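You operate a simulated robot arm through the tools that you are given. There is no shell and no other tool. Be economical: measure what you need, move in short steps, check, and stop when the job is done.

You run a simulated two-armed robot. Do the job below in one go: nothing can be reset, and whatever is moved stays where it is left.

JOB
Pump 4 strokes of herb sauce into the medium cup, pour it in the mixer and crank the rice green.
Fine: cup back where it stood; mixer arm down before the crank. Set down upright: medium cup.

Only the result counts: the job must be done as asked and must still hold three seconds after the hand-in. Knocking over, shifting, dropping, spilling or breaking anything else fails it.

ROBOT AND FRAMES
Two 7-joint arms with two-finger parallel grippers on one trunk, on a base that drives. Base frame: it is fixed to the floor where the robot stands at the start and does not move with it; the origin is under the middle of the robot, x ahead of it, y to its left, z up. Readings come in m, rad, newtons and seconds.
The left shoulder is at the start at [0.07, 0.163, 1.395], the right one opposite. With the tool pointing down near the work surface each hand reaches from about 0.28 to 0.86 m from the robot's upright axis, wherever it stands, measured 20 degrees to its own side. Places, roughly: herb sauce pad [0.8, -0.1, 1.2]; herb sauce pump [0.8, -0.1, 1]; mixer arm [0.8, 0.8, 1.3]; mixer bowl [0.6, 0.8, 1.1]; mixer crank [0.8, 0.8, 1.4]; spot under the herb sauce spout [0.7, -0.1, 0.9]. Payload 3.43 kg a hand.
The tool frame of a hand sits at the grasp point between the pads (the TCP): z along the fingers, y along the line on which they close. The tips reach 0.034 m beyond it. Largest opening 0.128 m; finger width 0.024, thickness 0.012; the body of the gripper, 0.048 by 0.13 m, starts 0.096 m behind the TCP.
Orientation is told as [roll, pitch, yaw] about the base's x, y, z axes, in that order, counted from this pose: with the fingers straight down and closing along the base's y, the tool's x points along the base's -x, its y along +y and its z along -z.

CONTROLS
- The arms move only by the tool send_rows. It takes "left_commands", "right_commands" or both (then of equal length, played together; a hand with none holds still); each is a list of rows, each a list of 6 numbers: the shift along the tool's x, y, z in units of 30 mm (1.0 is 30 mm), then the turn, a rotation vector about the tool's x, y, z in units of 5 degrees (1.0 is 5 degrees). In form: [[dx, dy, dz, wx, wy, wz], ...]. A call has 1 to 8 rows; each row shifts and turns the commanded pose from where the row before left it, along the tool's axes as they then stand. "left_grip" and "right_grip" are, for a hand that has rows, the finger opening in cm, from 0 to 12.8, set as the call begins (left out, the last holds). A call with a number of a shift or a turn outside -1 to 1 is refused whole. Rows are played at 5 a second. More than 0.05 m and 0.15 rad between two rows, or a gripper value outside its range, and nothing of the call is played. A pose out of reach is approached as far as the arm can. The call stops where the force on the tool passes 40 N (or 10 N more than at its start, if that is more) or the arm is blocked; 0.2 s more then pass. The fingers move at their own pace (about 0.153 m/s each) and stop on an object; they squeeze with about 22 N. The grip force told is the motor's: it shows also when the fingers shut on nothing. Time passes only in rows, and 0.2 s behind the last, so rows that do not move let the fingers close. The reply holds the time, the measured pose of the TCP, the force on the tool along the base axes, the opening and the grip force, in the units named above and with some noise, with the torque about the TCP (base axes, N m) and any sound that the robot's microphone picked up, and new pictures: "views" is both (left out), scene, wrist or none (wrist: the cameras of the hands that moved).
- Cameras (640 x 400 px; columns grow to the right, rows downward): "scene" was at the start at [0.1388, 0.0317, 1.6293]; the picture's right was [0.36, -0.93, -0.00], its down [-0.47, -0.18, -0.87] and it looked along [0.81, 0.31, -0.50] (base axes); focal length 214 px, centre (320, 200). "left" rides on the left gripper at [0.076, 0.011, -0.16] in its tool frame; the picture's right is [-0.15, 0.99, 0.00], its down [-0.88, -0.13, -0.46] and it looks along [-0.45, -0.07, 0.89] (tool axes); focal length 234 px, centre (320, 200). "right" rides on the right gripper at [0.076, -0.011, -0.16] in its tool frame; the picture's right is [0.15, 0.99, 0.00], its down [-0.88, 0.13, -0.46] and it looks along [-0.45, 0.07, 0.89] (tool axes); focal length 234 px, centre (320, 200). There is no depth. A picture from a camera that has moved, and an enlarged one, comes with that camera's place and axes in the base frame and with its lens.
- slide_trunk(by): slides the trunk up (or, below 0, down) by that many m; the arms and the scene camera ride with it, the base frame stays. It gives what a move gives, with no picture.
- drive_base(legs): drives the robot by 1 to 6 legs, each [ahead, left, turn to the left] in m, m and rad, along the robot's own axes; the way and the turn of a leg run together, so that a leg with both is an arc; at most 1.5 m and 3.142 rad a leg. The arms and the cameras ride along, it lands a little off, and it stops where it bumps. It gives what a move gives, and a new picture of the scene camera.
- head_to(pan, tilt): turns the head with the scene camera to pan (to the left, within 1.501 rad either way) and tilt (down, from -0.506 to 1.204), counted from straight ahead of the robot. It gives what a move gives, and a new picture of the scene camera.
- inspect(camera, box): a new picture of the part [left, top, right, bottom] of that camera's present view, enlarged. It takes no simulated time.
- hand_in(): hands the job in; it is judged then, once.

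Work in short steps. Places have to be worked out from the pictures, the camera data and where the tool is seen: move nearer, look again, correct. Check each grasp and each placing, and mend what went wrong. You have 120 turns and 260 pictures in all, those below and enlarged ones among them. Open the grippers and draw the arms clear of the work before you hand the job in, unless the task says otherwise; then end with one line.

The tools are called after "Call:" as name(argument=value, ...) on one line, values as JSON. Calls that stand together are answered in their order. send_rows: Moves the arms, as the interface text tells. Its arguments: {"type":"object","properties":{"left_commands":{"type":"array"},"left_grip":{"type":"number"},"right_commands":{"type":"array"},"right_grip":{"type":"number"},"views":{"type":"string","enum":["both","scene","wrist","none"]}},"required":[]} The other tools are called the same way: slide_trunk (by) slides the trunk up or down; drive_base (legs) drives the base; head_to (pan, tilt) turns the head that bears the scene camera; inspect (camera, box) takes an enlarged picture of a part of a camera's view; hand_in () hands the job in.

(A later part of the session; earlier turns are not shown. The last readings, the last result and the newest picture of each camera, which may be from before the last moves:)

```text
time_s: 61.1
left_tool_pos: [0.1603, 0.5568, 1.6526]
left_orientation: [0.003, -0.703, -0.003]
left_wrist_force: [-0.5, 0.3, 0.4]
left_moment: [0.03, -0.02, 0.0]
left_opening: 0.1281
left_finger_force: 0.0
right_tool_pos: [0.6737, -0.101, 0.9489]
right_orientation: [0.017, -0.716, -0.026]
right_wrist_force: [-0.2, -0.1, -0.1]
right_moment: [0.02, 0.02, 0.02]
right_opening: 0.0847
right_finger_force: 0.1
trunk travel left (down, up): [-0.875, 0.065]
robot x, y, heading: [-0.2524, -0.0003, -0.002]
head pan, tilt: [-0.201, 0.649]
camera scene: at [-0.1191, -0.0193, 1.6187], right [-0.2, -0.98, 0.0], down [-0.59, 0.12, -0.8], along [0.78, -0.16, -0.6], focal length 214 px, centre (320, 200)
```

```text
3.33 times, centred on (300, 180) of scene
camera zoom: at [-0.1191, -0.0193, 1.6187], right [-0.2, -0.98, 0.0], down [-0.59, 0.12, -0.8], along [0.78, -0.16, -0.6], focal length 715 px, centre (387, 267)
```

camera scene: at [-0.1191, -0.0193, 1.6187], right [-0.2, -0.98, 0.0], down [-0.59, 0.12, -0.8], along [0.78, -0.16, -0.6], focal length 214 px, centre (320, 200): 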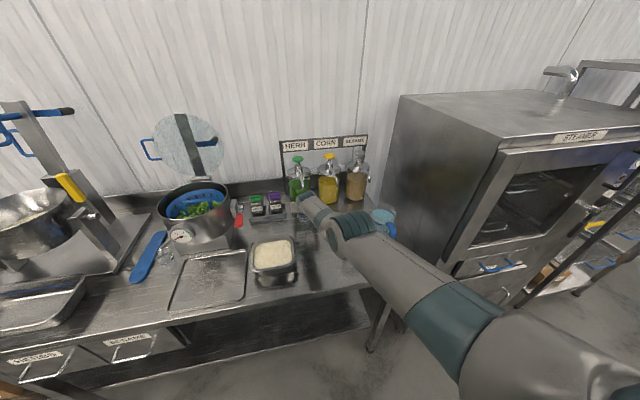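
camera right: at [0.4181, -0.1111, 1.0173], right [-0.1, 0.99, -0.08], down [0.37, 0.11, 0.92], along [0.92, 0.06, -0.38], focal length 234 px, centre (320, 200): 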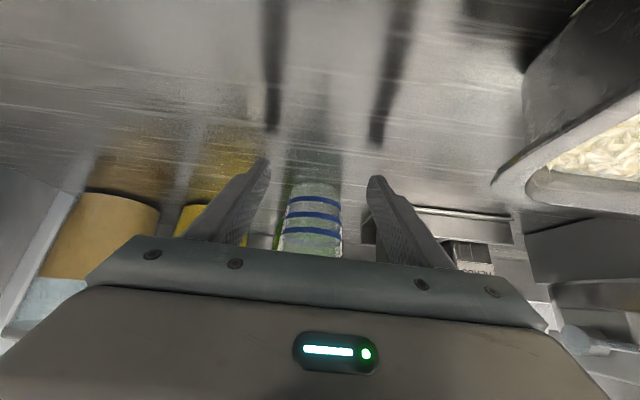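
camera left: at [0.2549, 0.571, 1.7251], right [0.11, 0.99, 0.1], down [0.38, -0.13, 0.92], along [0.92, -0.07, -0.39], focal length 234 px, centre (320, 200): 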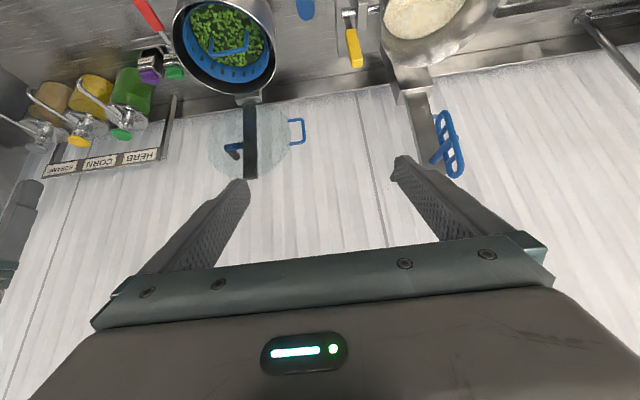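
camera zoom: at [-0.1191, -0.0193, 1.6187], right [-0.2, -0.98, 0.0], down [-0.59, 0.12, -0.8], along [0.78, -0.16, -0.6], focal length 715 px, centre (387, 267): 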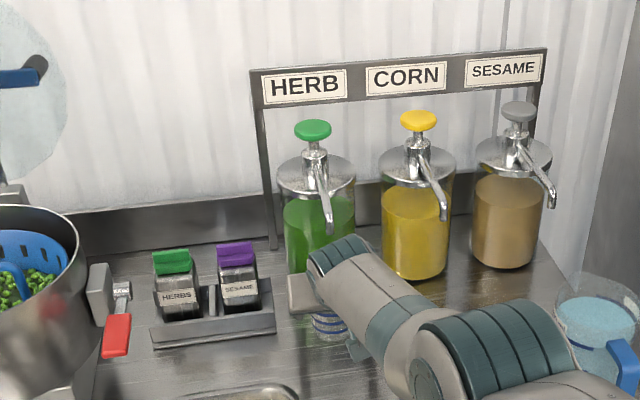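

The cup is nicely between the fingers; I close on it.

Call:
send_rows(right_commands=[[0, 0, 0, 0, 0, 0], [0, 0, 0, 0, 0, 0], [0, 0, 0, 0, 0, 0]], right_grip=4.5, views="none")

Call:
send_rows(right_commands=[[-0.26, 0, -0.3, 0, 0, 0], [0.38, 0, -0.33, 0, 0, 0], [0, 0, 0, 0, 0, 0]], views="wrist")

```text
time_s: 61.9
left_tool_pos: [0.1689, 0.5578, 1.6494]
left_orientation: [0.001, -0.698, -0.003]
left_wrist_force: [0.5, 1.0, 0.2]
left_moment: [-0.01, 0.02, 0.02]
left_opening: 0.1279
left_finger_force: 0.1
right_tool_pos: [0.677, -0.1017, 0.9433]
right_orientation: [0.016, -0.71, -0.027]
right_wrist_force: [-0.3, -0.7, -0.8]
right_moment: [0.0, 0.03, -0.01]
right_opening: 0.0595
right_finger_force: 21.9
trunk travel left (down, up): [-0.875, 0.065]
robot x, y, heading: [-0.2517, 0.0008, 0.0]
head pan, tilt: [-0.201, 0.649]
```

```text
time_s: 62.7
left_tool_pos: [0.1665, 0.5569, 1.6517]
left_orientation: [0.002, -0.698, -0.004]
left_wrist_force: [1.2, -0.2, -0.7]
left_moment: [0.0, 0.01, 0.03]
left_opening: 0.128
left_finger_force: 0.0
right_tool_pos: [0.6757, -0.0983, 0.9521]
right_orientation: [0.017, -0.712, -0.027]
right_wrist_force: [0.3, -0.9, -0.8]
right_moment: [0.01, 0.0, 0.02]
right_opening: 0.0596
right_finger_force: 22.3
right hand out of reach, approached as far as the arm can: row 2
trunk travel left (down, up): [-0.875, 0.065]
robot x, y, heading: [-0.2554, -0.0041, -0.001]
head pan, tilt: [-0.201, 0.649]
camera right: at [0.5159, -0.1077, 1.0236], right [-0.1, 0.99, -0.08], down [0.37, 0.11, 0.92], along [0.92, 0.06, -0.38], focal length 234 px, centre (320, 200)
```

right: 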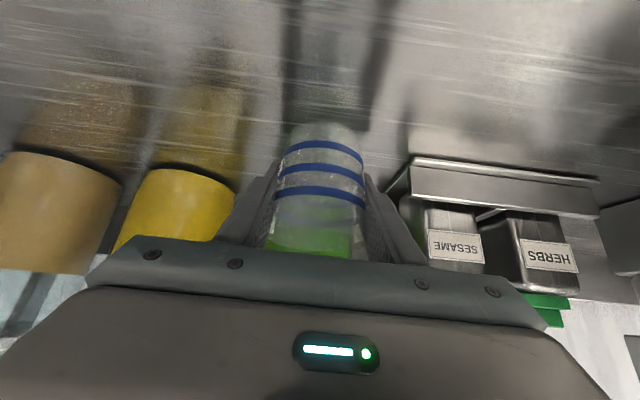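

Held and lifted 9 mm. I use the base to move it back 2 cm.

Call:
drive_base(legs=[[-0.02, 0, 0]])

Call:
send_rows(right_commands=[[0, -0.1, 0, 0, 0, 0], [0, 0, 0, 0, 0, 0]], views="none")

```text
time_s: 63.5
left_tool_pos: [0.1527, 0.5567, 1.6484]
left_orientation: [0.001, -0.694, -0.005]
left_wrist_force: [0.8, 0.8, 0.2]
left_moment: [0.0, 0.1, 0.03]
left_opening: 0.1279
left_finger_force: 0.1
right_tool_pos: [0.6609, -0.0982, 0.9469]
right_orientation: [0.016, -0.706, -0.026]
right_wrist_force: [-0.1, -0.6, -2.1]
right_moment: [-0.02, 0.0, 0.02]
right_opening: 0.0594
right_finger_force: 22.1
trunk travel left (down, up): [-0.875, 0.065]
robot x, y, heading: [-0.2709, -0.0001, -0.002]
head pan, tilt: [-0.201, 0.649]
camera scene: at [-0.1261, -0.0193, 1.6172], right [-0.2, -0.98, 0.0], down [-0.6, 0.12, -0.79], along [0.78, -0.16, -0.61], focal length 214 px, centre (320, 200)
```

scene: 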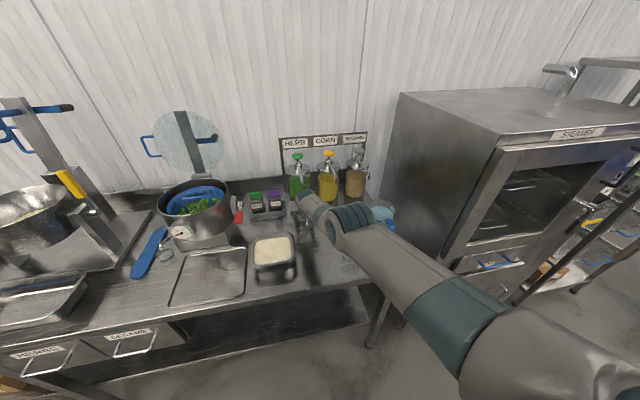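

```text
time_s: 64.0
left_tool_pos: [0.1489, 0.5582, 1.6502]
left_orientation: [0.002, -0.696, -0.004]
left_wrist_force: [0.3, 0.0, -0.6]
left_moment: [-0.04, 0.01, 0.01]
left_opening: 0.1281
left_finger_force: 0.1
right_tool_pos: [0.6587, -0.1008, 0.9494]
right_orientation: [0.017, -0.708, -0.026]
right_wrist_force: [0.3, -0.7, -0.3]
right_moment: [0.03, -0.01, -0.01]
right_opening: 0.0597
right_finger_force: 22.1
trunk travel left (down, up): [-0.875, 0.065]
robot x, y, heading: [-0.2734, -0.0026, -0.002]
head pan, tilt: [-0.201, 0.649]
```

Now at x=0.659. I lower 6 mm, open, and back the base out.

Call:
send_rows(right_commands=[[0.13, 0, 0.15, 0, 0, 0], [0, 0, 0, 0, 0, 0]], views="none")

Call:
send_rows(right_commands=[[0, 0, 0, 0, 0, 0], [0, 0, 0, 0, 0, 0]], right_grip=8.5, views="wrist")

Call:
drive_base(legs=[[-0.14, 0, 0]])

Call:
inspect(camera="scene", box=[230, 120, 370, 240])

```text
time_s: 64.7
left_tool_pos: [0.1482, 0.5572, 1.6497]
left_orientation: [0.004, -0.699, -0.005]
left_wrist_force: [0.0, -0.4, 0.4]
left_moment: [0.0, 0.03, 0.01]
left_opening: 0.1279
left_finger_force: 0.0
right_tool_pos: [0.6569, -0.1013, 0.9439]
right_orientation: [0.016, -0.71, -0.026]
right_wrist_force: [0.1, -0.9, -0.8]
right_moment: [0.01, -0.02, 0.01]
right_opening: 0.0596
right_finger_force: 21.9
trunk travel left (down, up): [-0.875, 0.065]
robot x, y, heading: [-0.2763, -0.0034, -0.001]
head pan, tilt: [-0.201, 0.649]
```

```text
time_s: 65.2
left_tool_pos: [0.1467, 0.5565, 1.6515]
left_orientation: [0.003, -0.698, -0.004]
left_wrist_force: [0.5, 1.1, 0.5]
left_moment: [0.01, -0.01, 0.0]
left_opening: 0.1278
left_finger_force: 0.0
right_tool_pos: [0.6565, -0.1009, 0.9441]
right_orientation: [0.015, -0.71, -0.026]
right_wrist_force: [-0.2, -0.2, 0.1]
right_moment: [-0.03, -0.03, -0.01]
right_opening: 0.0848
right_finger_force: 0.0
trunk travel left (down, up): [-0.875, 0.065]
robot x, y, heading: [-0.2752, 0.0008, -0.003]
head pan, tilt: [-0.201, 0.649]
camera right: at [0.4961, -0.1108, 1.0169], right [-0.1, 0.99, -0.08], down [0.37, 0.11, 0.92], along [0.92, 0.06, -0.38], focal length 234 px, centre (320, 200)
```

right: 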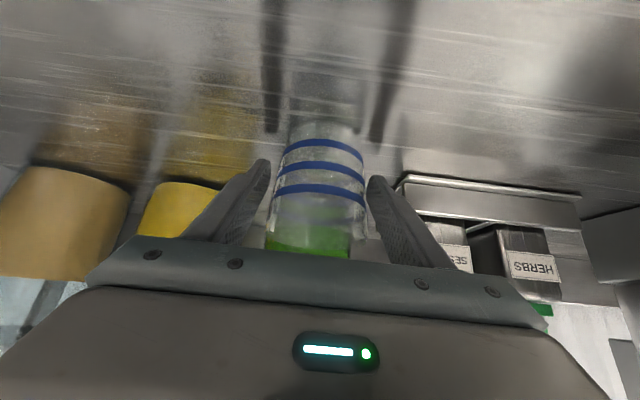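

```text
time_s: 66.6
left_tool_pos: [0.0104, 0.5584, 1.6508]
left_orientation: [0.001, -0.696, -0.005]
left_wrist_force: [-0.9, -0.6, 0.9]
left_moment: [0.0, 0.01, 0.0]
left_opening: 0.128
left_finger_force: 0.0
right_tool_pos: [0.5187, -0.1015, 0.9436]
right_orientation: [0.016, -0.707, -0.025]
right_wrist_force: [0.5, -0.8, 0.2]
right_moment: [0.01, 0.03, -0.02]
right_opening: 0.085
right_finger_force: 0.1
trunk travel left (down, up): [-0.875, 0.065]
robot x, y, heading: [-0.415, -0.0008, -0.003]
head pan, tilt: [-0.201, 0.649]
camera scene: at [-0.2698, -0.0191, 1.6177], right [-0.2, -0.98, 0.0], down [-0.59, 0.12, -0.8], along [0.78, -0.16, -0.61], focal length 214 px, centre (320, 200)
```

scene: 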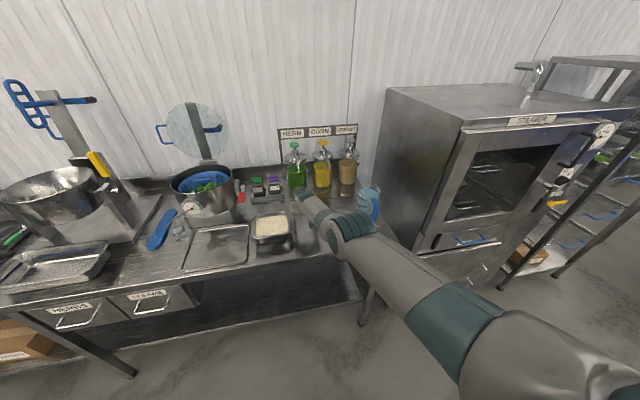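

```text
3.33 times, centred on (300, 180) of scene
camera zoom: at [-0.2698, -0.0191, 1.6177], right [-0.2, -0.98, 0.0], down [-0.59, 0.12, -0.8], along [0.78, -0.16, -0.61], focal length 715 px, centre (387, 267)
```

zoom: 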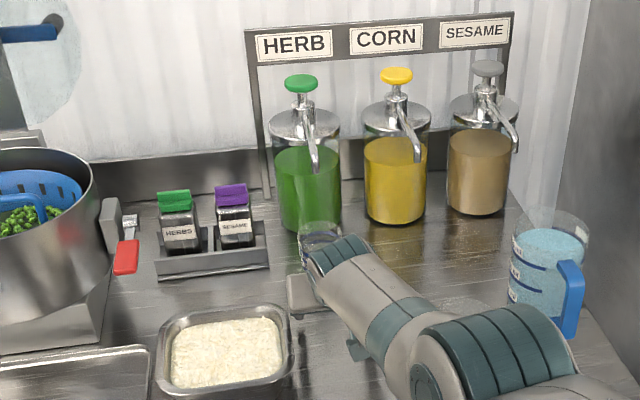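

Cup is free and standing under the spout. I raise the hand (fingers closing) well above pad height.

Call:
send_rows(right_commands=[[-0.65, 0, -0.76, 0, 0, 0], [-0.65, 0, -0.76, 0, 0, 0], [-0.65, 0, -0.76, 0, 0, 0], [-0.65, 0, -0.76, 0, 0, 0], [-0.65, 0, -0.76, 0, 0, 0], [-0.65, 0, -0.76, 0, 0, 0], [-0.65, 0, -0.76, 0, 0, 0], [-0.65, 0, -0.76, 0, 0, 0]], right_grip=0, views="none")

Call:
send_rows(right_commands=[[-0.65, 0, -0.76, 0, 0, 0], [-0.65, 0, -0.76, 0, 0, 0], [-0.65, 0, -0.76, 0, 0, 0], [0, 0, 0, 0, 0, 0]], views="both")

```text
time_s: 68.4
left_tool_pos: [0.0064, 0.5583, 1.6502]
left_orientation: [0.001, -0.696, -0.005]
left_wrist_force: [0.1, 0.6, -0.1]
left_moment: [-0.02, -0.01, 0.0]
left_opening: 0.1278
left_finger_force: 0.1
right_tool_pos: [0.5623, -0.0946, 1.1752]
right_orientation: [0.016, -0.709, -0.025]
right_wrist_force: [0.0, 0.4, -0.1]
right_moment: [0.03, -0.04, 0.01]
right_opening: 0.0001
right_finger_force: 22.3
right hand out of reach, approached as far as the arm can: row 1, 2, 3, 4, 5, 6, 7
trunk travel left (down, up): [-0.875, 0.065]
robot x, y, heading: [-0.4127, 0.0003, 0.0]
head pan, tilt: [-0.201, 0.649]
```

```text
time_s: 69.4
left_tool_pos: [0.008, 0.5567, 1.6507]
left_orientation: [0.002, -0.698, -0.005]
left_wrist_force: [0.1, 0.2, 0.0]
left_moment: [0.02, 0.01, -0.02]
left_opening: 0.1283
left_finger_force: 0.2
right_tool_pos: [0.563, -0.0966, 1.2642]
right_orientation: [0.017, -0.71, -0.025]
right_wrist_force: [-0.2, -1.7, -0.1]
right_moment: [-0.01, -0.04, 0.01]
right_opening: 0.0
right_finger_force: 21.9
right hand out of reach, approached as far as the arm can: row 1
trunk travel left (down, up): [-0.875, 0.065]
robot x, y, heading: [-0.4085, -0.0012, -0.003]
head pan, tilt: [-0.201, 0.649]
camera scene: at [-0.2726, -0.0192, 1.618], right [-0.2, -0.98, 0.0], down [-0.59, 0.12, -0.8], along [0.78, -0.16, -0.6], focal length 214 px, centre (320, 200)
camera right: at [0.4032, -0.1053, 1.3364], right [-0.1, 0.99, -0.08], down [0.37, 0.11, 0.92], along [0.92, 0.06, -0.38], focal length 234 px, centre (320, 200)
```

scene: 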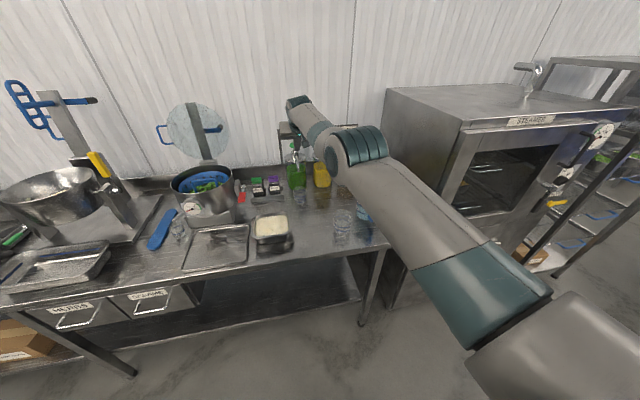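
right: 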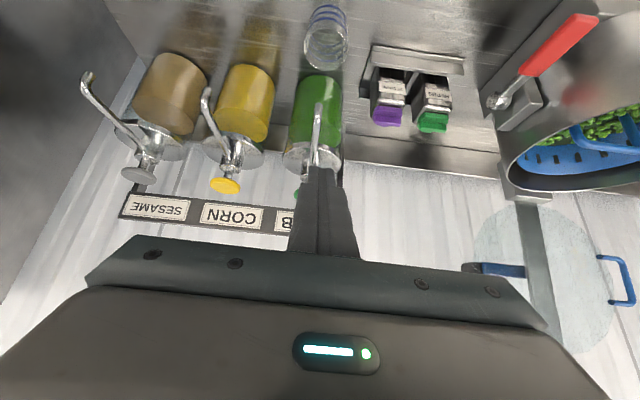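

Cup rim and spout tip now coincide (x≈0.65, y≈-0.10). I drive forward 0.22 m to bring the closed fingertips over the green pad.

Call:
drive_base(legs=[[0.218, 0, 0]])

Call:
send_rows(right_commands=[[0, -0.2, 0, 0, 0, 0], [0, 0, 0, 0, 0, 0]], views="wrist")

Call:
inspect(camera="scene", box=[230, 100, 370, 220])

```text
time_s: 71.1
left_tool_pos: [0.2172, 0.5575, 1.6512]
left_orientation: [0.003, -0.702, -0.001]
left_wrist_force: [-0.2, -0.5, 0.3]
left_moment: [0.0, -0.01, 0.0]
left_opening: 0.1282
left_finger_force: 0.0
right_tool_pos: [0.7777, -0.0921, 1.2688]
right_orientation: [0.018, -0.715, -0.022]
right_wrist_force: [-0.9, 0.3, -0.3]
right_moment: [0.0, -0.03, -0.02]
right_opening: 0.0
right_finger_force: 21.9
trunk travel left (down, up): [-0.875, 0.065]
robot x, y, heading: [-0.1954, 0.0002, 0.001]
head pan, tilt: [-0.201, 0.649]
camera scene: at [-0.0602, -0.0189, 1.6186], right [-0.2, -0.98, 0.0], down [-0.59, 0.12, -0.8], along [0.78, -0.16, -0.6], focal length 214 px, centre (320, 200)
```

scene: 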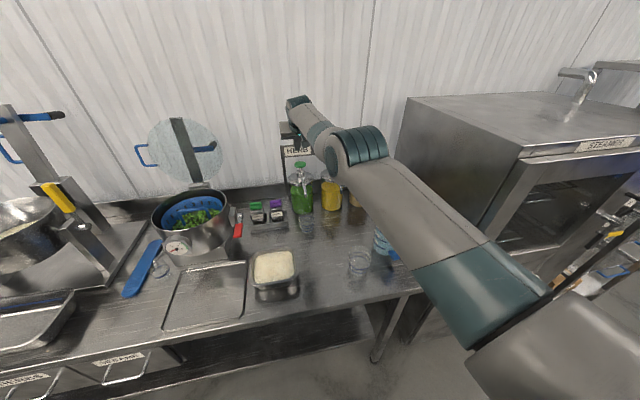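

```text
time_s: 71.7
left_tool_pos: [0.2188, 0.5585, 1.6524]
left_orientation: [0.004, -0.699, 0.0]
left_wrist_force: [-0.7, -0.3, -0.2]
left_moment: [-0.01, 0.01, 0.0]
left_opening: 0.1284
left_finger_force: 0.0
right_tool_pos: [0.7787, -0.0989, 1.2665]
right_orientation: [0.018, -0.715, -0.023]
right_wrist_force: [0.7, -0.2, 0.5]
right_moment: [0.01, -0.03, 0.0]
right_opening: 0.0
right_finger_force: 21.8
trunk travel left (down, up): [-0.875, 0.065]
robot x, y, heading: [-0.1943, -0.003, 0.002]
head pan, tilt: [-0.201, 0.649]
camera right: at [0.6187, -0.1088, 1.3386], right [-0.1, 0.99, -0.08], down [0.37, 0.11, 0.92], along [0.92, 0.06, -0.38], focal length 234 px, centre (320, 200)
```

right: 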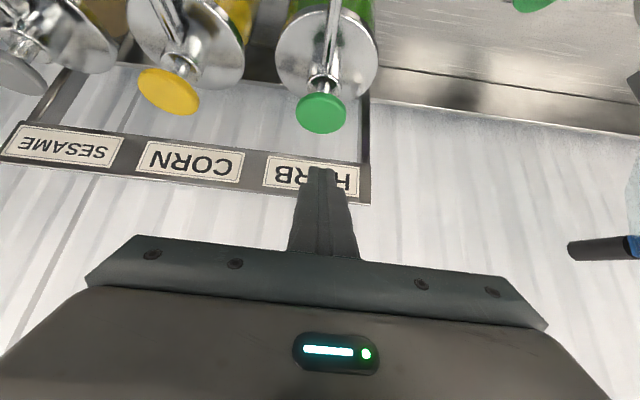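

```text
3.33 times, centred on (300, 160) of scene
camera zoom: at [-0.0582, -0.0189, 1.6183], right [-0.2, -0.98, 0.0], down [-0.59, 0.12, -0.8], along [0.78, -0.16, -0.6], focal length 715 px, centre (387, 333)
```

zoom: 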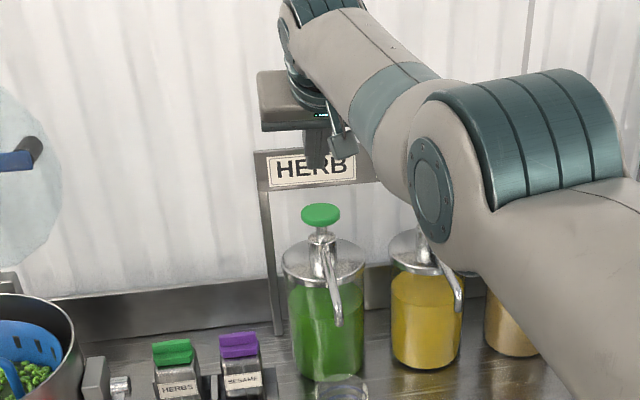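

Pad centre is at ≈(0.796, -0.103, 1.175); the fingertip is right above it. I lower 5 cm to near contact.

Call:
send_rows(right_commands=[[0.545, -0.07, 0.63, 0, 0, 0], [0.545, -0.07, 0.63, 0, 0, 0], [0, 0, 0, 0, 0, 0]], views="wrist")

Call:
inspect(camera="scene", box=[230, 100, 370, 220])

```text
time_s: 72.5
left_tool_pos: [0.2218, 0.5591, 1.6515]
left_orientation: [0.002, -0.698, 0.0]
left_wrist_force: [-0.8, -0.1, -0.5]
left_moment: [0.02, -0.01, -0.01]
left_opening: 0.128
left_finger_force: 0.1
right_tool_pos: [0.7829, -0.102, 1.2158]
right_orientation: [0.017, -0.712, -0.023]
right_wrist_force: [-0.6, 0.3, 0.7]
right_moment: [0.04, 0.02, -0.04]
right_opening: 0.0
right_finger_force: 22.0
trunk travel left (down, up): [-0.875, 0.065]
robot x, y, heading: [-0.1954, 0.0006, 0.004]
head pan, tilt: [-0.201, 0.649]
camera right: at [0.6232, -0.1119, 1.2876], right [-0.1, 0.99, -0.08], down [0.37, 0.11, 0.92], along [0.92, 0.06, -0.38], focal length 234 px, centre (320, 200)
```

right: 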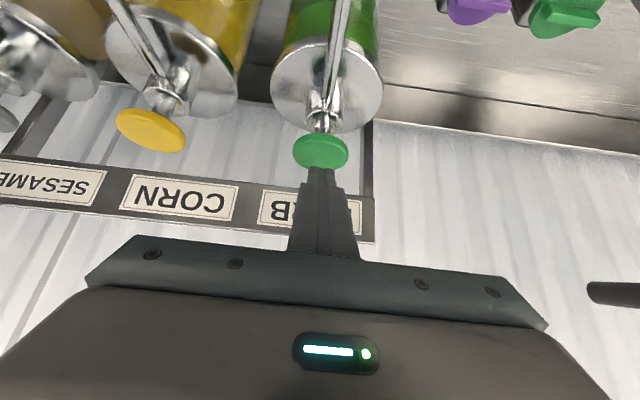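

```text
3.33 times, centred on (300, 160) of scene
camera zoom: at [-0.0554, -0.0185, 1.6181], right [-0.2, -0.98, 0.0], down [-0.59, 0.12, -0.8], along [0.78, -0.16, -0.6], focal length 715 px, centre (387, 333)
```

zoom: 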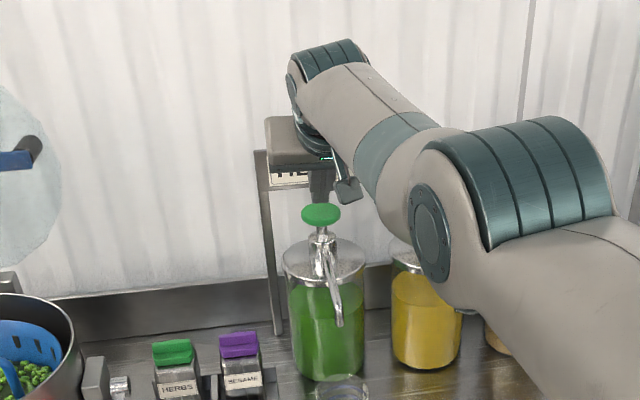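

Fingertip is just above the pad, slightly behind centre. I press down (shifting 6 mm back) in small rows for stroke one.

Call:
send_rows(right_commands=[[0.43, -0.03, 0.2, 0, 0, 0], [0.328, 0, 0.38, 0, 0, 0], [0.328, 0, 0.38, 0, 0, 0], [0.328, 0, 0.38, 0, 0, 0]], views="wrist")

Call:
inspect(camera="scene", box=[230, 120, 370, 240])

```text
time_s: 73.5
left_tool_pos: [0.2179, 0.5577, 1.6507]
left_orientation: [0.001, -0.7, -0.003]
left_wrist_force: [1.2, 0.5, -0.2]
left_moment: [0.01, 0.01, 0.01]
left_opening: 0.1278
left_finger_force: 0.1
right_tool_pos: [0.7872, -0.1009, 1.1774]
right_orientation: [0.018, -0.744, -0.025]
right_wrist_force: [-13.5, -0.1, 16.4]
right_moment: [-0.04, 0.16, -0.02]
right_opening: 0.0002
right_finger_force: 22.1
right hand out of reach, approached as far as the arm can: row 1
trunk travel left (down, up): [-0.875, 0.065]
robot x, y, heading: [-0.1948, -0.0008, 0.001]
head pan, tilt: [-0.201, 0.649]
stopped in row 4 (right hand): the force on the tool passed its limit (the readings are from after the stop); the commanded pose is now the measured one
camera right: at [0.624, -0.111, 1.243], right [-0.1, 0.99, -0.08], down [0.34, 0.11, 0.93], along [0.94, 0.06, -0.35], focal length 234 px, centre (320, 200)
```

right: 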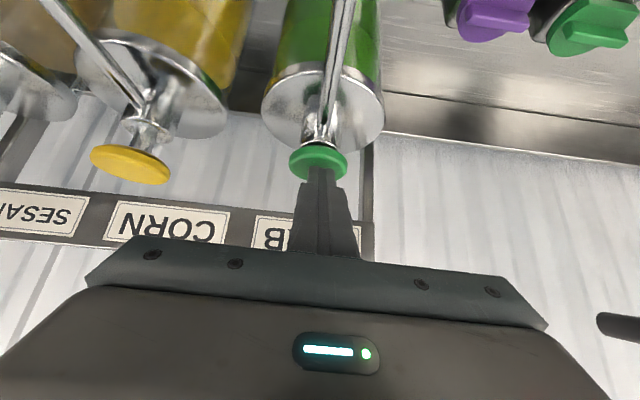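

```text
3.33 times, centred on (300, 180) of scene
camera zoom: at [-0.059, -0.0188, 1.6182], right [-0.2, -0.98, 0.0], down [-0.59, 0.12, -0.8], along [0.78, -0.16, -0.6], focal length 715 px, centre (387, 267)
```

zoom: 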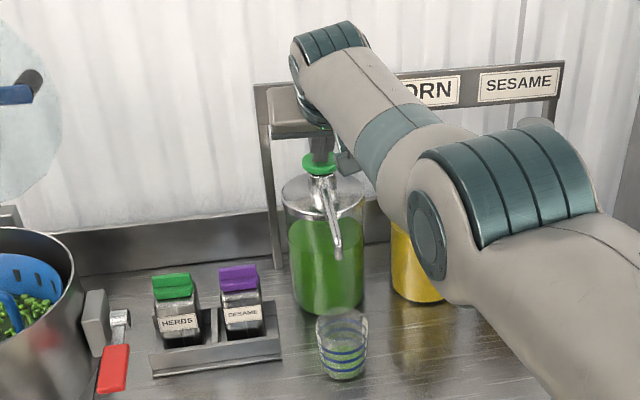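

The pad went down about 2 cm before the force limit. I look closely at cup and spout.

Call:
inspect(camera="scene", box=[280, 150, 330, 200])

Call:
inspect(camera="scene", box=[280, 190, 330, 240])

```text
8.00 times, centred on (305, 175) of scene
camera zoom: at [-0.059, -0.0188, 1.6182], right [-0.2, -0.98, 0.0], down [-0.59, 0.12, -0.8], along [0.78, -0.16, -0.6], focal length 1716 px, centre (440, 400)
```

zoom: 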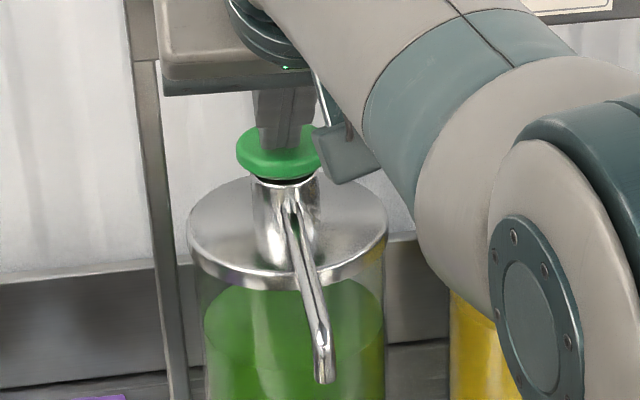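

```text
8.00 times, centred on (305, 215) of scene
camera zoom: at [-0.059, -0.0188, 1.6182], right [-0.2, -0.98, 0.0], down [-0.59, 0.12, -0.8], along [0.78, -0.16, -0.6], focal length 1716 px, centre (440, 80)
```

zoom: 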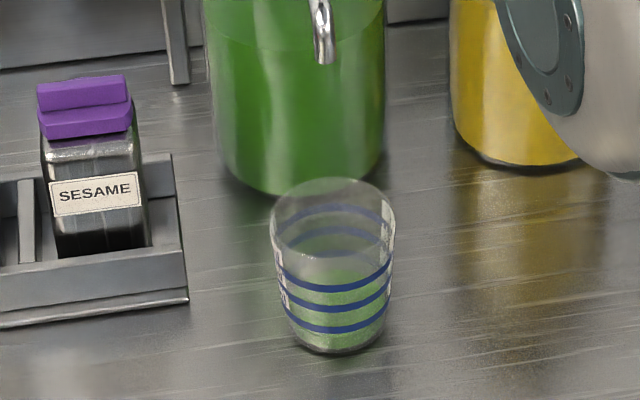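

Stroke 1 bottomed out fully, sauce is in the cup, nothing spilled. I raise 5 cm to let the pump return and look.

Call:
send_rows(right_commands=[[-0.54, 0, -0.59, 0, 0, 0], [-0.54, 0, -0.59, 0, 0, 0], [0, 0, 0, 0, 0, 0], [0, 0, 0, 0, 0, 0]], views="wrist")

Call:
inspect(camera="scene", box=[265, 140, 345, 240])

```text
time_s: 74.5
left_tool_pos: [0.2224, 0.5595, 1.6512]
left_orientation: [0.002, -0.698, -0.003]
left_wrist_force: [-0.8, -0.7, 0.6]
left_moment: [-0.01, -0.04, -0.02]
left_opening: 0.128
left_finger_force: 0.1
right_tool_pos: [0.7902, -0.1014, 1.2179]
right_orientation: [0.018, -0.735, -0.023]
right_wrist_force: [-0.1, -0.6, 0.5]
right_moment: [0.0, 0.04, 0.02]
right_opening: 0.0
right_finger_force: 22.4
trunk travel left (down, up): [-0.875, 0.065]
robot x, y, heading: [-0.193, -0.0014, 0.001]
head pan, tilt: [-0.201, 0.649]
camera right: at [0.627, -0.1121, 1.286], right [-0.1, 0.99, -0.09], down [0.35, 0.11, 0.93], along [0.93, 0.06, -0.36], focal length 234 px, centre (320, 200)
```

right: 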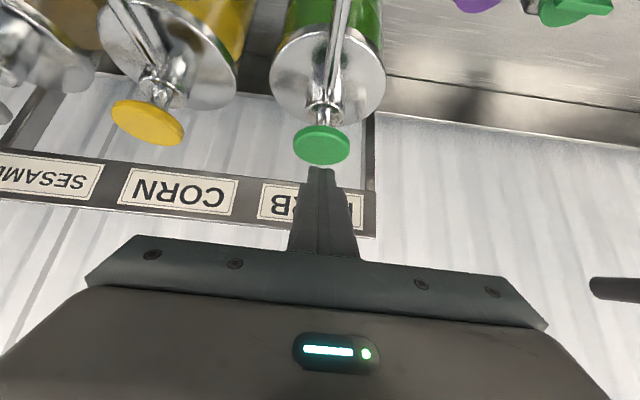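

```text
4.00 times, centred on (305, 190) of scene
camera zoom: at [-0.0548, -0.0187, 1.618], right [-0.2, -0.98, 0.0], down [-0.59, 0.12, -0.8], along [0.78, -0.16, -0.6], focal length 858 px, centre (380, 240)
```

zoom: 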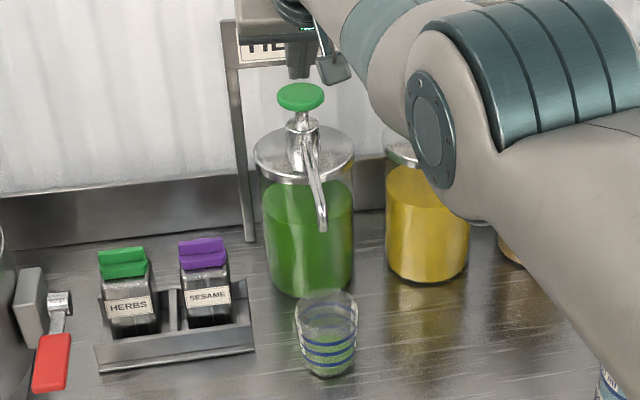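

Pump has returned. Stroke 2: shift 1 cm back for centring and press to the bottom.

Call:
send_rows(right_commands=[[0.431, 0, -0.119, 0, 0, 0], [0.268, 0, 0.297, 0, 0, 0], [0.268, 0, 0.297, 0, 0, 0], [0.268, 0, 0.297, 0, 0, 0], [0.134, 0, 0.15, 0, 0, 0]], views="none")

Call:
inspect(camera="scene", box=[265, 140, 345, 240])

```text
time_s: 75.7
left_tool_pos: [0.2196, 0.5591, 1.6522]
left_orientation: [0.001, -0.702, -0.003]
left_wrist_force: [-0.4, -0.3, 0.2]
left_moment: [0.0, 0.02, -0.03]
left_opening: 0.1281
left_finger_force: 0.1
right_tool_pos: [0.7868, -0.0986, 1.1771]
right_orientation: [0.019, -0.747, -0.023]
right_wrist_force: [5.3, -1.0, 18.1]
right_moment: [-0.05, -0.46, 0.01]
right_opening: 0.0001
right_finger_force: 21.7
right hand out of reach, approached as far as the arm can: row 1
trunk travel left (down, up): [-0.875, 0.065]
robot x, y, heading: [-0.1942, -0.0028, -0.0]
head pan, tilt: [-0.201, 0.649]
```

```text
4.00 times, centred on (305, 190) of scene
camera zoom: at [-0.0585, -0.0188, 1.6186], right [-0.2, -0.98, 0.0], down [-0.59, 0.12, -0.8], along [0.78, -0.16, -0.6], focal length 858 px, centre (380, 240)
```

zoom: 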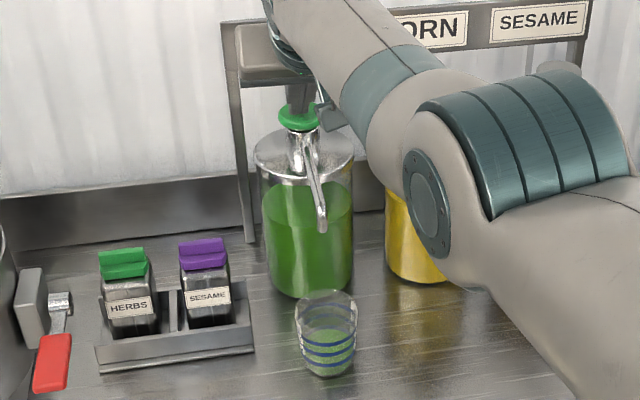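

I check that the pad really bottomed and how full the cup is.

Call:
inspect(camera="scene", box=[280, 150, 330, 200])

Call:
inspect(camera="scene", box=[280, 190, 330, 240])

```text
8.00 times, centred on (305, 175) of scene
camera zoom: at [-0.0585, -0.0188, 1.6186], right [-0.2, -0.98, 0.0], down [-0.59, 0.12, -0.8], along [0.78, -0.16, -0.6], focal length 1716 px, centre (440, 400)
```

zoom: 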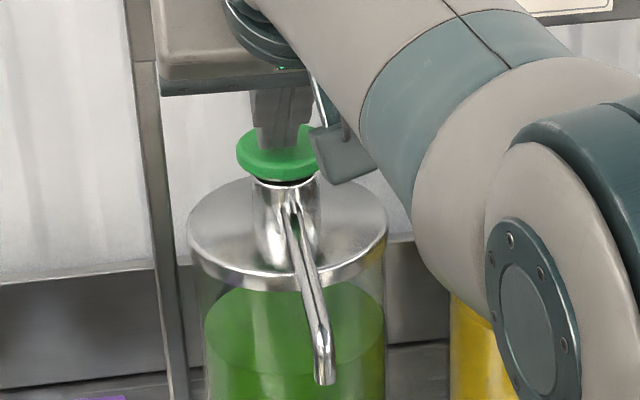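

```text
8.00 times, centred on (305, 215) of scene
camera zoom: at [-0.0585, -0.0188, 1.6186], right [-0.2, -0.98, 0.0], down [-0.59, 0.12, -0.8], along [0.78, -0.16, -0.6], focal length 1716 px, centre (440, 80)
```

zoom: 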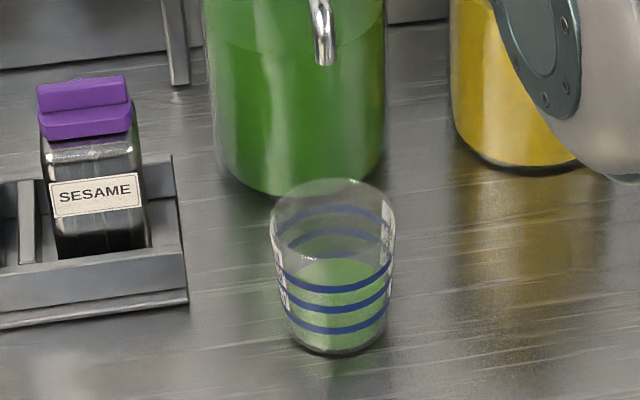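

Stroke 2 done, bottomed the same way with the level rising. Stroke 3: up 4.3 cm, pause, and down again.

Call:
send_rows(right_commands=[[-0.49, 0, -0.53, 0, 0, 0], [-0.49, 0, -0.53, 0, 0, 0], [0, 0, 0, 0, 0, 0], [0.27, -0.05, 0.294, 0, 0, 0], [0.27, -0.05, 0.294, 0, 0, 0], [0.27, 0, 0.294, 0, 0, 0], [0.18, 0, 0.19, 0, 0, 0]], views="none")

Call:
inspect(camera="scene", box=[275, 150, 335, 240])

```text
time_s: 77.3
left_tool_pos: [0.2183, 0.5586, 1.6516]
left_orientation: [0.002, -0.701, -0.002]
left_wrist_force: [0.0, 0.4, 0.2]
left_moment: [0.0, 0.0, -0.06]
left_opening: 0.1279
left_finger_force: 0.2
right_tool_pos: [0.7873, -0.1013, 1.1779]
right_orientation: [0.02, -0.746, -0.022]
right_wrist_force: [4.0, -1.3, 19.5]
right_moment: [0.0, -0.41, 0.1]
right_opening: 0.0001
right_finger_force: 21.8
trunk travel left (down, up): [-0.875, 0.065]
robot x, y, heading: [-0.1929, -0.0038, 0.002]
head pan, tilt: [-0.201, 0.649]
```

```text
4.44 times, centred on (305, 195) of scene
camera zoom: at [-0.0585, -0.0186, 1.6186], right [-0.2, -0.98, 0.0], down [-0.59, 0.12, -0.8], along [0.78, -0.16, -0.6], focal length 953 px, centre (387, 222)
```

zoom: 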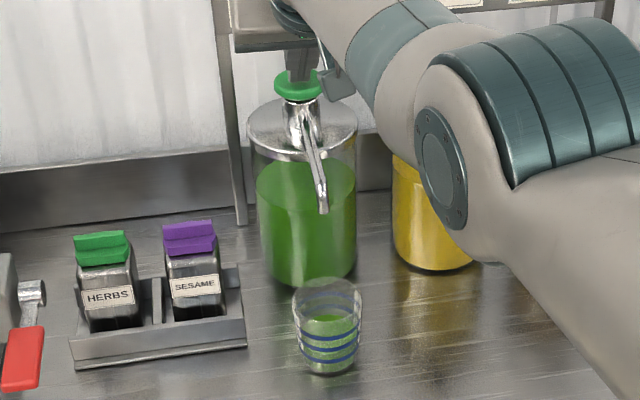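

Stroke 3 done. I raise and check the pump returned before the last stroke.

Call:
send_rows(right_commands=[[-0.49, 0, -0.53, 0, 0, 0], [-0.49, 0, -0.53, 0, 0, 0], [0, 0, 0, 0, 0, 0]], views="none")

Call:
inspect(camera="scene", box=[275, 150, 335, 240])

Call:
send_rows(right_commands=[[0.27, 0, 0.294, 0, 0, 0], [0.27, 0, 0.294, 0, 0, 0], [0.27, 0, 0.294, 0, 0, 0], [0.18, 0, 0.19, 0, 0, 0], [0, 0, 0, 0, 0, 0]], views="none")

Call:
inspect(camera="scene", box=[275, 150, 335, 240])

```text
time_s: 78.1
left_tool_pos: [0.222, 0.558, 1.6525]
left_orientation: [0.002, -0.7, -0.002]
left_wrist_force: [0.3, 0.4, -0.2]
left_moment: [0.01, -0.04, 0.03]
left_opening: 0.128
left_finger_force: 0.1
right_tool_pos: [0.7877, -0.101, 1.2128]
right_orientation: [0.019, -0.733, -0.023]
right_wrist_force: [-0.1, -0.6, 0.5]
right_moment: [0.0, 0.04, -0.02]
right_opening: 0.0
right_finger_force: 22.0
trunk travel left (down, up): [-0.875, 0.065]
robot x, y, heading: [-0.1963, -0.0011, -0.004]
head pan, tilt: [-0.201, 0.649]
```

```text
4.44 times, centred on (305, 195) of scene
camera zoom: at [-0.055, -0.019, 1.6179], right [-0.2, -0.98, 0.0], down [-0.59, 0.12, -0.8], along [0.78, -0.16, -0.6], focal length 953 px, centre (387, 222)
```

zoom: 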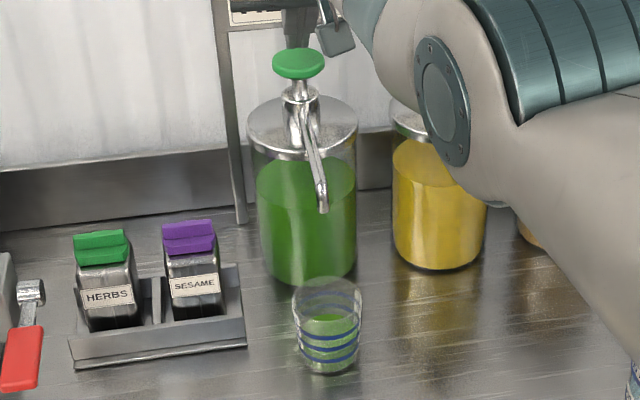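

```text
time_s: 79.3
left_tool_pos: [0.2193, 0.5586, 1.651]
left_orientation: [0.001, -0.699, -0.002]
left_wrist_force: [0.5, -0.5, -0.2]
left_moment: [-0.03, 0.04, -0.01]
left_opening: 0.1279
left_finger_force: 0.0
right_tool_pos: [0.7867, -0.103, 1.1766]
right_orientation: [0.019, -0.748, -0.023]
right_wrist_force: [6.6, -1.0, 23.6]
right_moment: [-0.01, -0.58, 0.07]
right_opening: 0.0
right_finger_force: 21.9
trunk travel left (down, up): [-0.875, 0.065]
robot x, y, heading: [-0.1944, 0.0001, 0.001]
head pan, tilt: [-0.201, 0.649]
```

```text
4.44 times, centred on (305, 195) of scene
camera zoom: at [-0.0588, -0.0185, 1.6187], right [-0.2, -0.98, 0.0], down [-0.59, 0.12, -0.8], along [0.78, -0.16, -0.6], focal length 953 px, centre (387, 222)
```

zoom: 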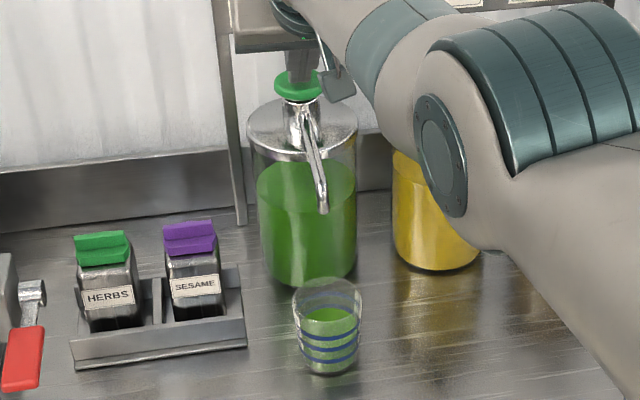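

Four full strokes done. I raise off the pad and back away 0.25 m.

Call:
send_rows(right_commands=[[-0.66, 0, -0.72, 0, 0, 0], [-0.66, 0, -0.72, 0, 0, 0], [-0.66, 0, -0.72, 0, 0, 0], [0, 0, 0, 0, 0, 0]], views="none")

Call:
drive_base(legs=[[-0.26, 0, 0]])

Call:
send_rows(right_commands=[[0.67, 0, 0.74, 0, 0, 0], [0.67, 0, 0.74, 0, 0, 0], [0.67, 0, 0.74, 0, 0, 0], [0.67, 0, 0.74, 0, 0, 0], [0.67, 0, 0.74, 0, 0, 0], [0.67, 0, 0.74, 0, 0, 0]], right_grip=8.5, views="both")

```text
time_s: 80.3
left_tool_pos: [0.2234, 0.5592, 1.6511]
left_orientation: [0.001, -0.698, -0.001]
left_wrist_force: [0.0, 1.0, 0.1]
left_moment: [0.0, -0.01, 0.03]
left_opening: 0.128
left_finger_force: 0.1
right_tool_pos: [0.7875, -0.1035, 1.2565]
right_orientation: [0.017, -0.734, -0.022]
right_wrist_force: [0.4, 0.5, 0.7]
right_moment: [0.03, -0.01, 0.01]
right_opening: 0.0001
right_finger_force: 21.9
trunk travel left (down, up): [-0.875, 0.065]
robot x, y, heading: [-0.1971, -0.0033, 0.0]
head pan, tilt: [-0.201, 0.649]
```

```text
time_s: 82.2
left_tool_pos: [-0.0312, 0.5581, 1.6496]
left_orientation: [0.001, -0.695, -0.001]
left_wrist_force: [0.3, -0.4, -0.2]
left_moment: [0.0, 0.02, 0.0]
left_opening: 0.128
left_finger_force: 0.0
right_tool_pos: [0.5326, -0.1033, 1.2542]
right_orientation: [0.018, -0.733, -0.023]
right_wrist_force: [0.2, -0.5, -0.2]
right_moment: [-0.03, 0.02, 0.0]
right_opening: 0.0
right_finger_force: 21.7
trunk travel left (down, up): [-0.875, 0.065]
robot x, y, heading: [-0.4501, -0.0001, 0.005]
head pan, tilt: [-0.201, 0.649]
camera scene: at [-0.309, -0.0192, 1.6176], right [-0.2, -0.98, 0.0], down [-0.59, 0.12, -0.8], along [0.78, -0.16, -0.61], focal length 214 px, centre (320, 200)
```

scene: 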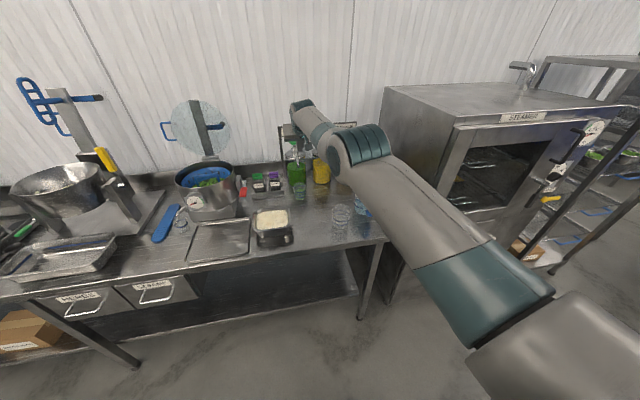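

```text
time_s: 83.6
left_tool_pos: [-0.0353, 0.5573, 1.6509]
left_orientation: [0.001, -0.697, -0.002]
left_wrist_force: [-0.9, -0.1, -0.1]
left_moment: [-0.03, 0.01, 0.0]
left_opening: 0.1279
left_finger_force: 0.1
right_tool_pos: [0.5195, -0.1056, 1.0799]
right_orientation: [0.018, -0.739, -0.024]
right_wrist_force: [0.0, -0.9, 0.1]
right_moment: [-0.01, 0.08, 0.02]
right_opening: 0.085
right_finger_force: 0.2
right hand out of reach, approached as far as the arm can: row 5, 6
trunk travel left (down, up): [-0.875, 0.065]
robot x, y, heading: [-0.4534, -0.0018, -0.0]
head pan, tilt: [-0.201, 0.649]
camera scene: at [-0.3125, -0.0194, 1.6181], right [-0.2, -0.98, 0.0], down [-0.59, 0.12, -0.8], along [0.78, -0.16, -0.6], focal length 214 px, centre (320, 200)
camera right: at [0.3567, -0.1154, 1.1479], right [-0.1, 0.99, -0.09], down [0.35, 0.11, 0.93], along [0.93, 0.06, -0.35], focal length 234 px, centre (320, 200)
```

scene: 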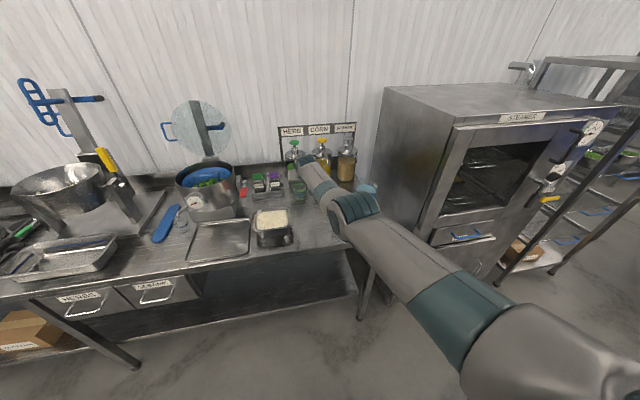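
right: 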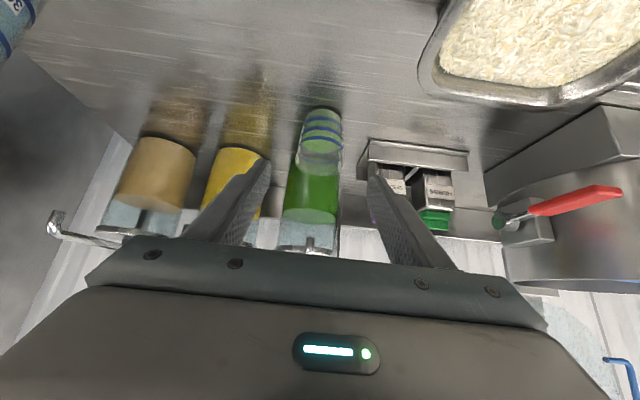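

Arm is at full stretch; I pull in 4 cm while descending the last 13.5 cm.

Call:
send_rows(right_commands=[[0.806, 0, 0.484, 0, 0, 0], [0.806, 0, 0.484, 0, 0, 0], [0.806, 0, 0.484, 0, 0, 0], [0.806, 0, 0.484, 0, 0, 0], [0.806, 0, 0.484, 0, 0, 0], [0, 0, 0, 0, 0, 0]], views="wrist")

```text
time_s: 85.0
left_tool_pos: [-0.0355, 0.5587, 1.6505]
left_orientation: [0.002, -0.699, 0.0]
left_wrist_force: [0.2, 0.0, 0.4]
left_moment: [-0.01, 0.01, -0.03]
left_opening: 0.1277
left_finger_force: 0.0
right_tool_pos: [0.4763, -0.1028, 0.9449]
right_orientation: [0.016, -0.736, -0.021]
right_wrist_force: [-0.5, 0.2, -0.5]
right_moment: [-0.01, -0.02, -0.01]
right_opening: 0.0851
right_finger_force: 0.1
trunk travel left (down, up): [-0.875, 0.065]
robot x, y, heading: [-0.455, -0.001, 0.001]
head pan, tilt: [-0.201, 0.649]
camera right: at [0.3149, -0.1129, 1.0119], right [-0.1, 0.99, -0.09], down [0.35, 0.11, 0.93], along [0.93, 0.06, -0.36], focal length 234 px, centre (320, 200)
```

right: 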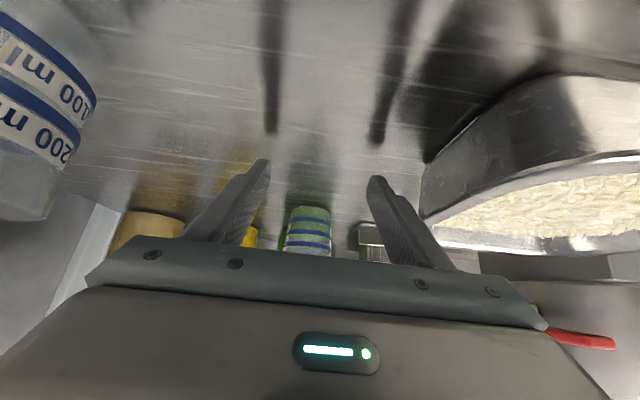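

Aligned with the cup. I drive forward 0.18 m to straddle it.

Call:
drive_base(legs=[[0.18, 0, 0]])

Call:
send_rows(right_commands=[[0, 0, 0, 0, 0, 0], [0, 0, 0, 0, 0, 0]], views="wrist")

```text
time_s: 86.5
left_tool_pos: [0.1409, 0.5576, 1.6518]
left_orientation: [0.003, -0.702, -0.003]
left_wrist_force: [-0.7, -0.1, 0.1]
left_moment: [-0.01, 0.0, 0.01]
left_opening: 0.1279
left_finger_force: 0.0
right_tool_pos: [0.6548, -0.1038, 0.947]
right_orientation: [0.02, -0.738, -0.024]
right_wrist_force: [0.2, 1.0, 0.6]
right_moment: [0.01, -0.03, -0.02]
right_opening: 0.0848
right_finger_force: 0.0
trunk travel left (down, up): [-0.875, 0.065]
robot x, y, heading: [-0.2727, -0.0024, 0.001]
head pan, tilt: [-0.201, 0.649]
camera scene: at [-0.1369, -0.0193, 1.6185], right [-0.2, -0.98, 0.0], down [-0.59, 0.12, -0.8], along [0.78, -0.16, -0.6], focal length 214 px, centre (320, 200)
```

scene: 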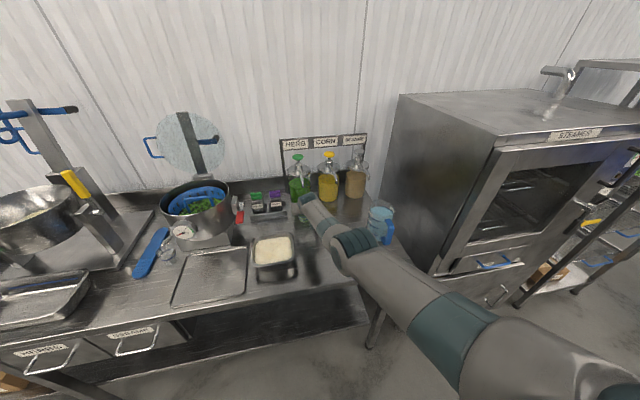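

```text
time_s: 87.1
left_tool_pos: [0.1417, 0.5589, 1.6517]
left_orientation: [0.004, -0.701, -0.001]
left_wrist_force: [-1.1, -0.5, -0.5]
left_moment: [0.03, -0.03, -0.02]
left_opening: 0.1279
left_finger_force: 0.0
right_tool_pos: [0.6554, -0.1034, 0.9458]
right_orientation: [0.017, -0.738, -0.024]
right_wrist_force: [0.2, -0.7, 0.9]
right_moment: [-0.01, 0.0, 0.05]
right_opening: 0.0849
right_finger_force: 0.1
trunk travel left (down, up): [-0.875, 0.065]
robot x, y, heading: [-0.2721, -0.0015, -0.0]
head pan, tilt: [-0.201, 0.649]
camera right: at [0.4937, -0.1134, 1.0131], right [-0.1, 0.99, -0.09], down [0.35, 0.11, 0.93], along [0.93, 0.06, -0.35], focal length 234 px, centre (320, 200)
```

right: 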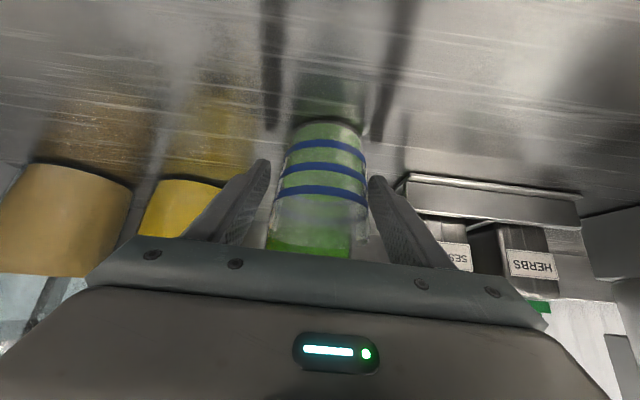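

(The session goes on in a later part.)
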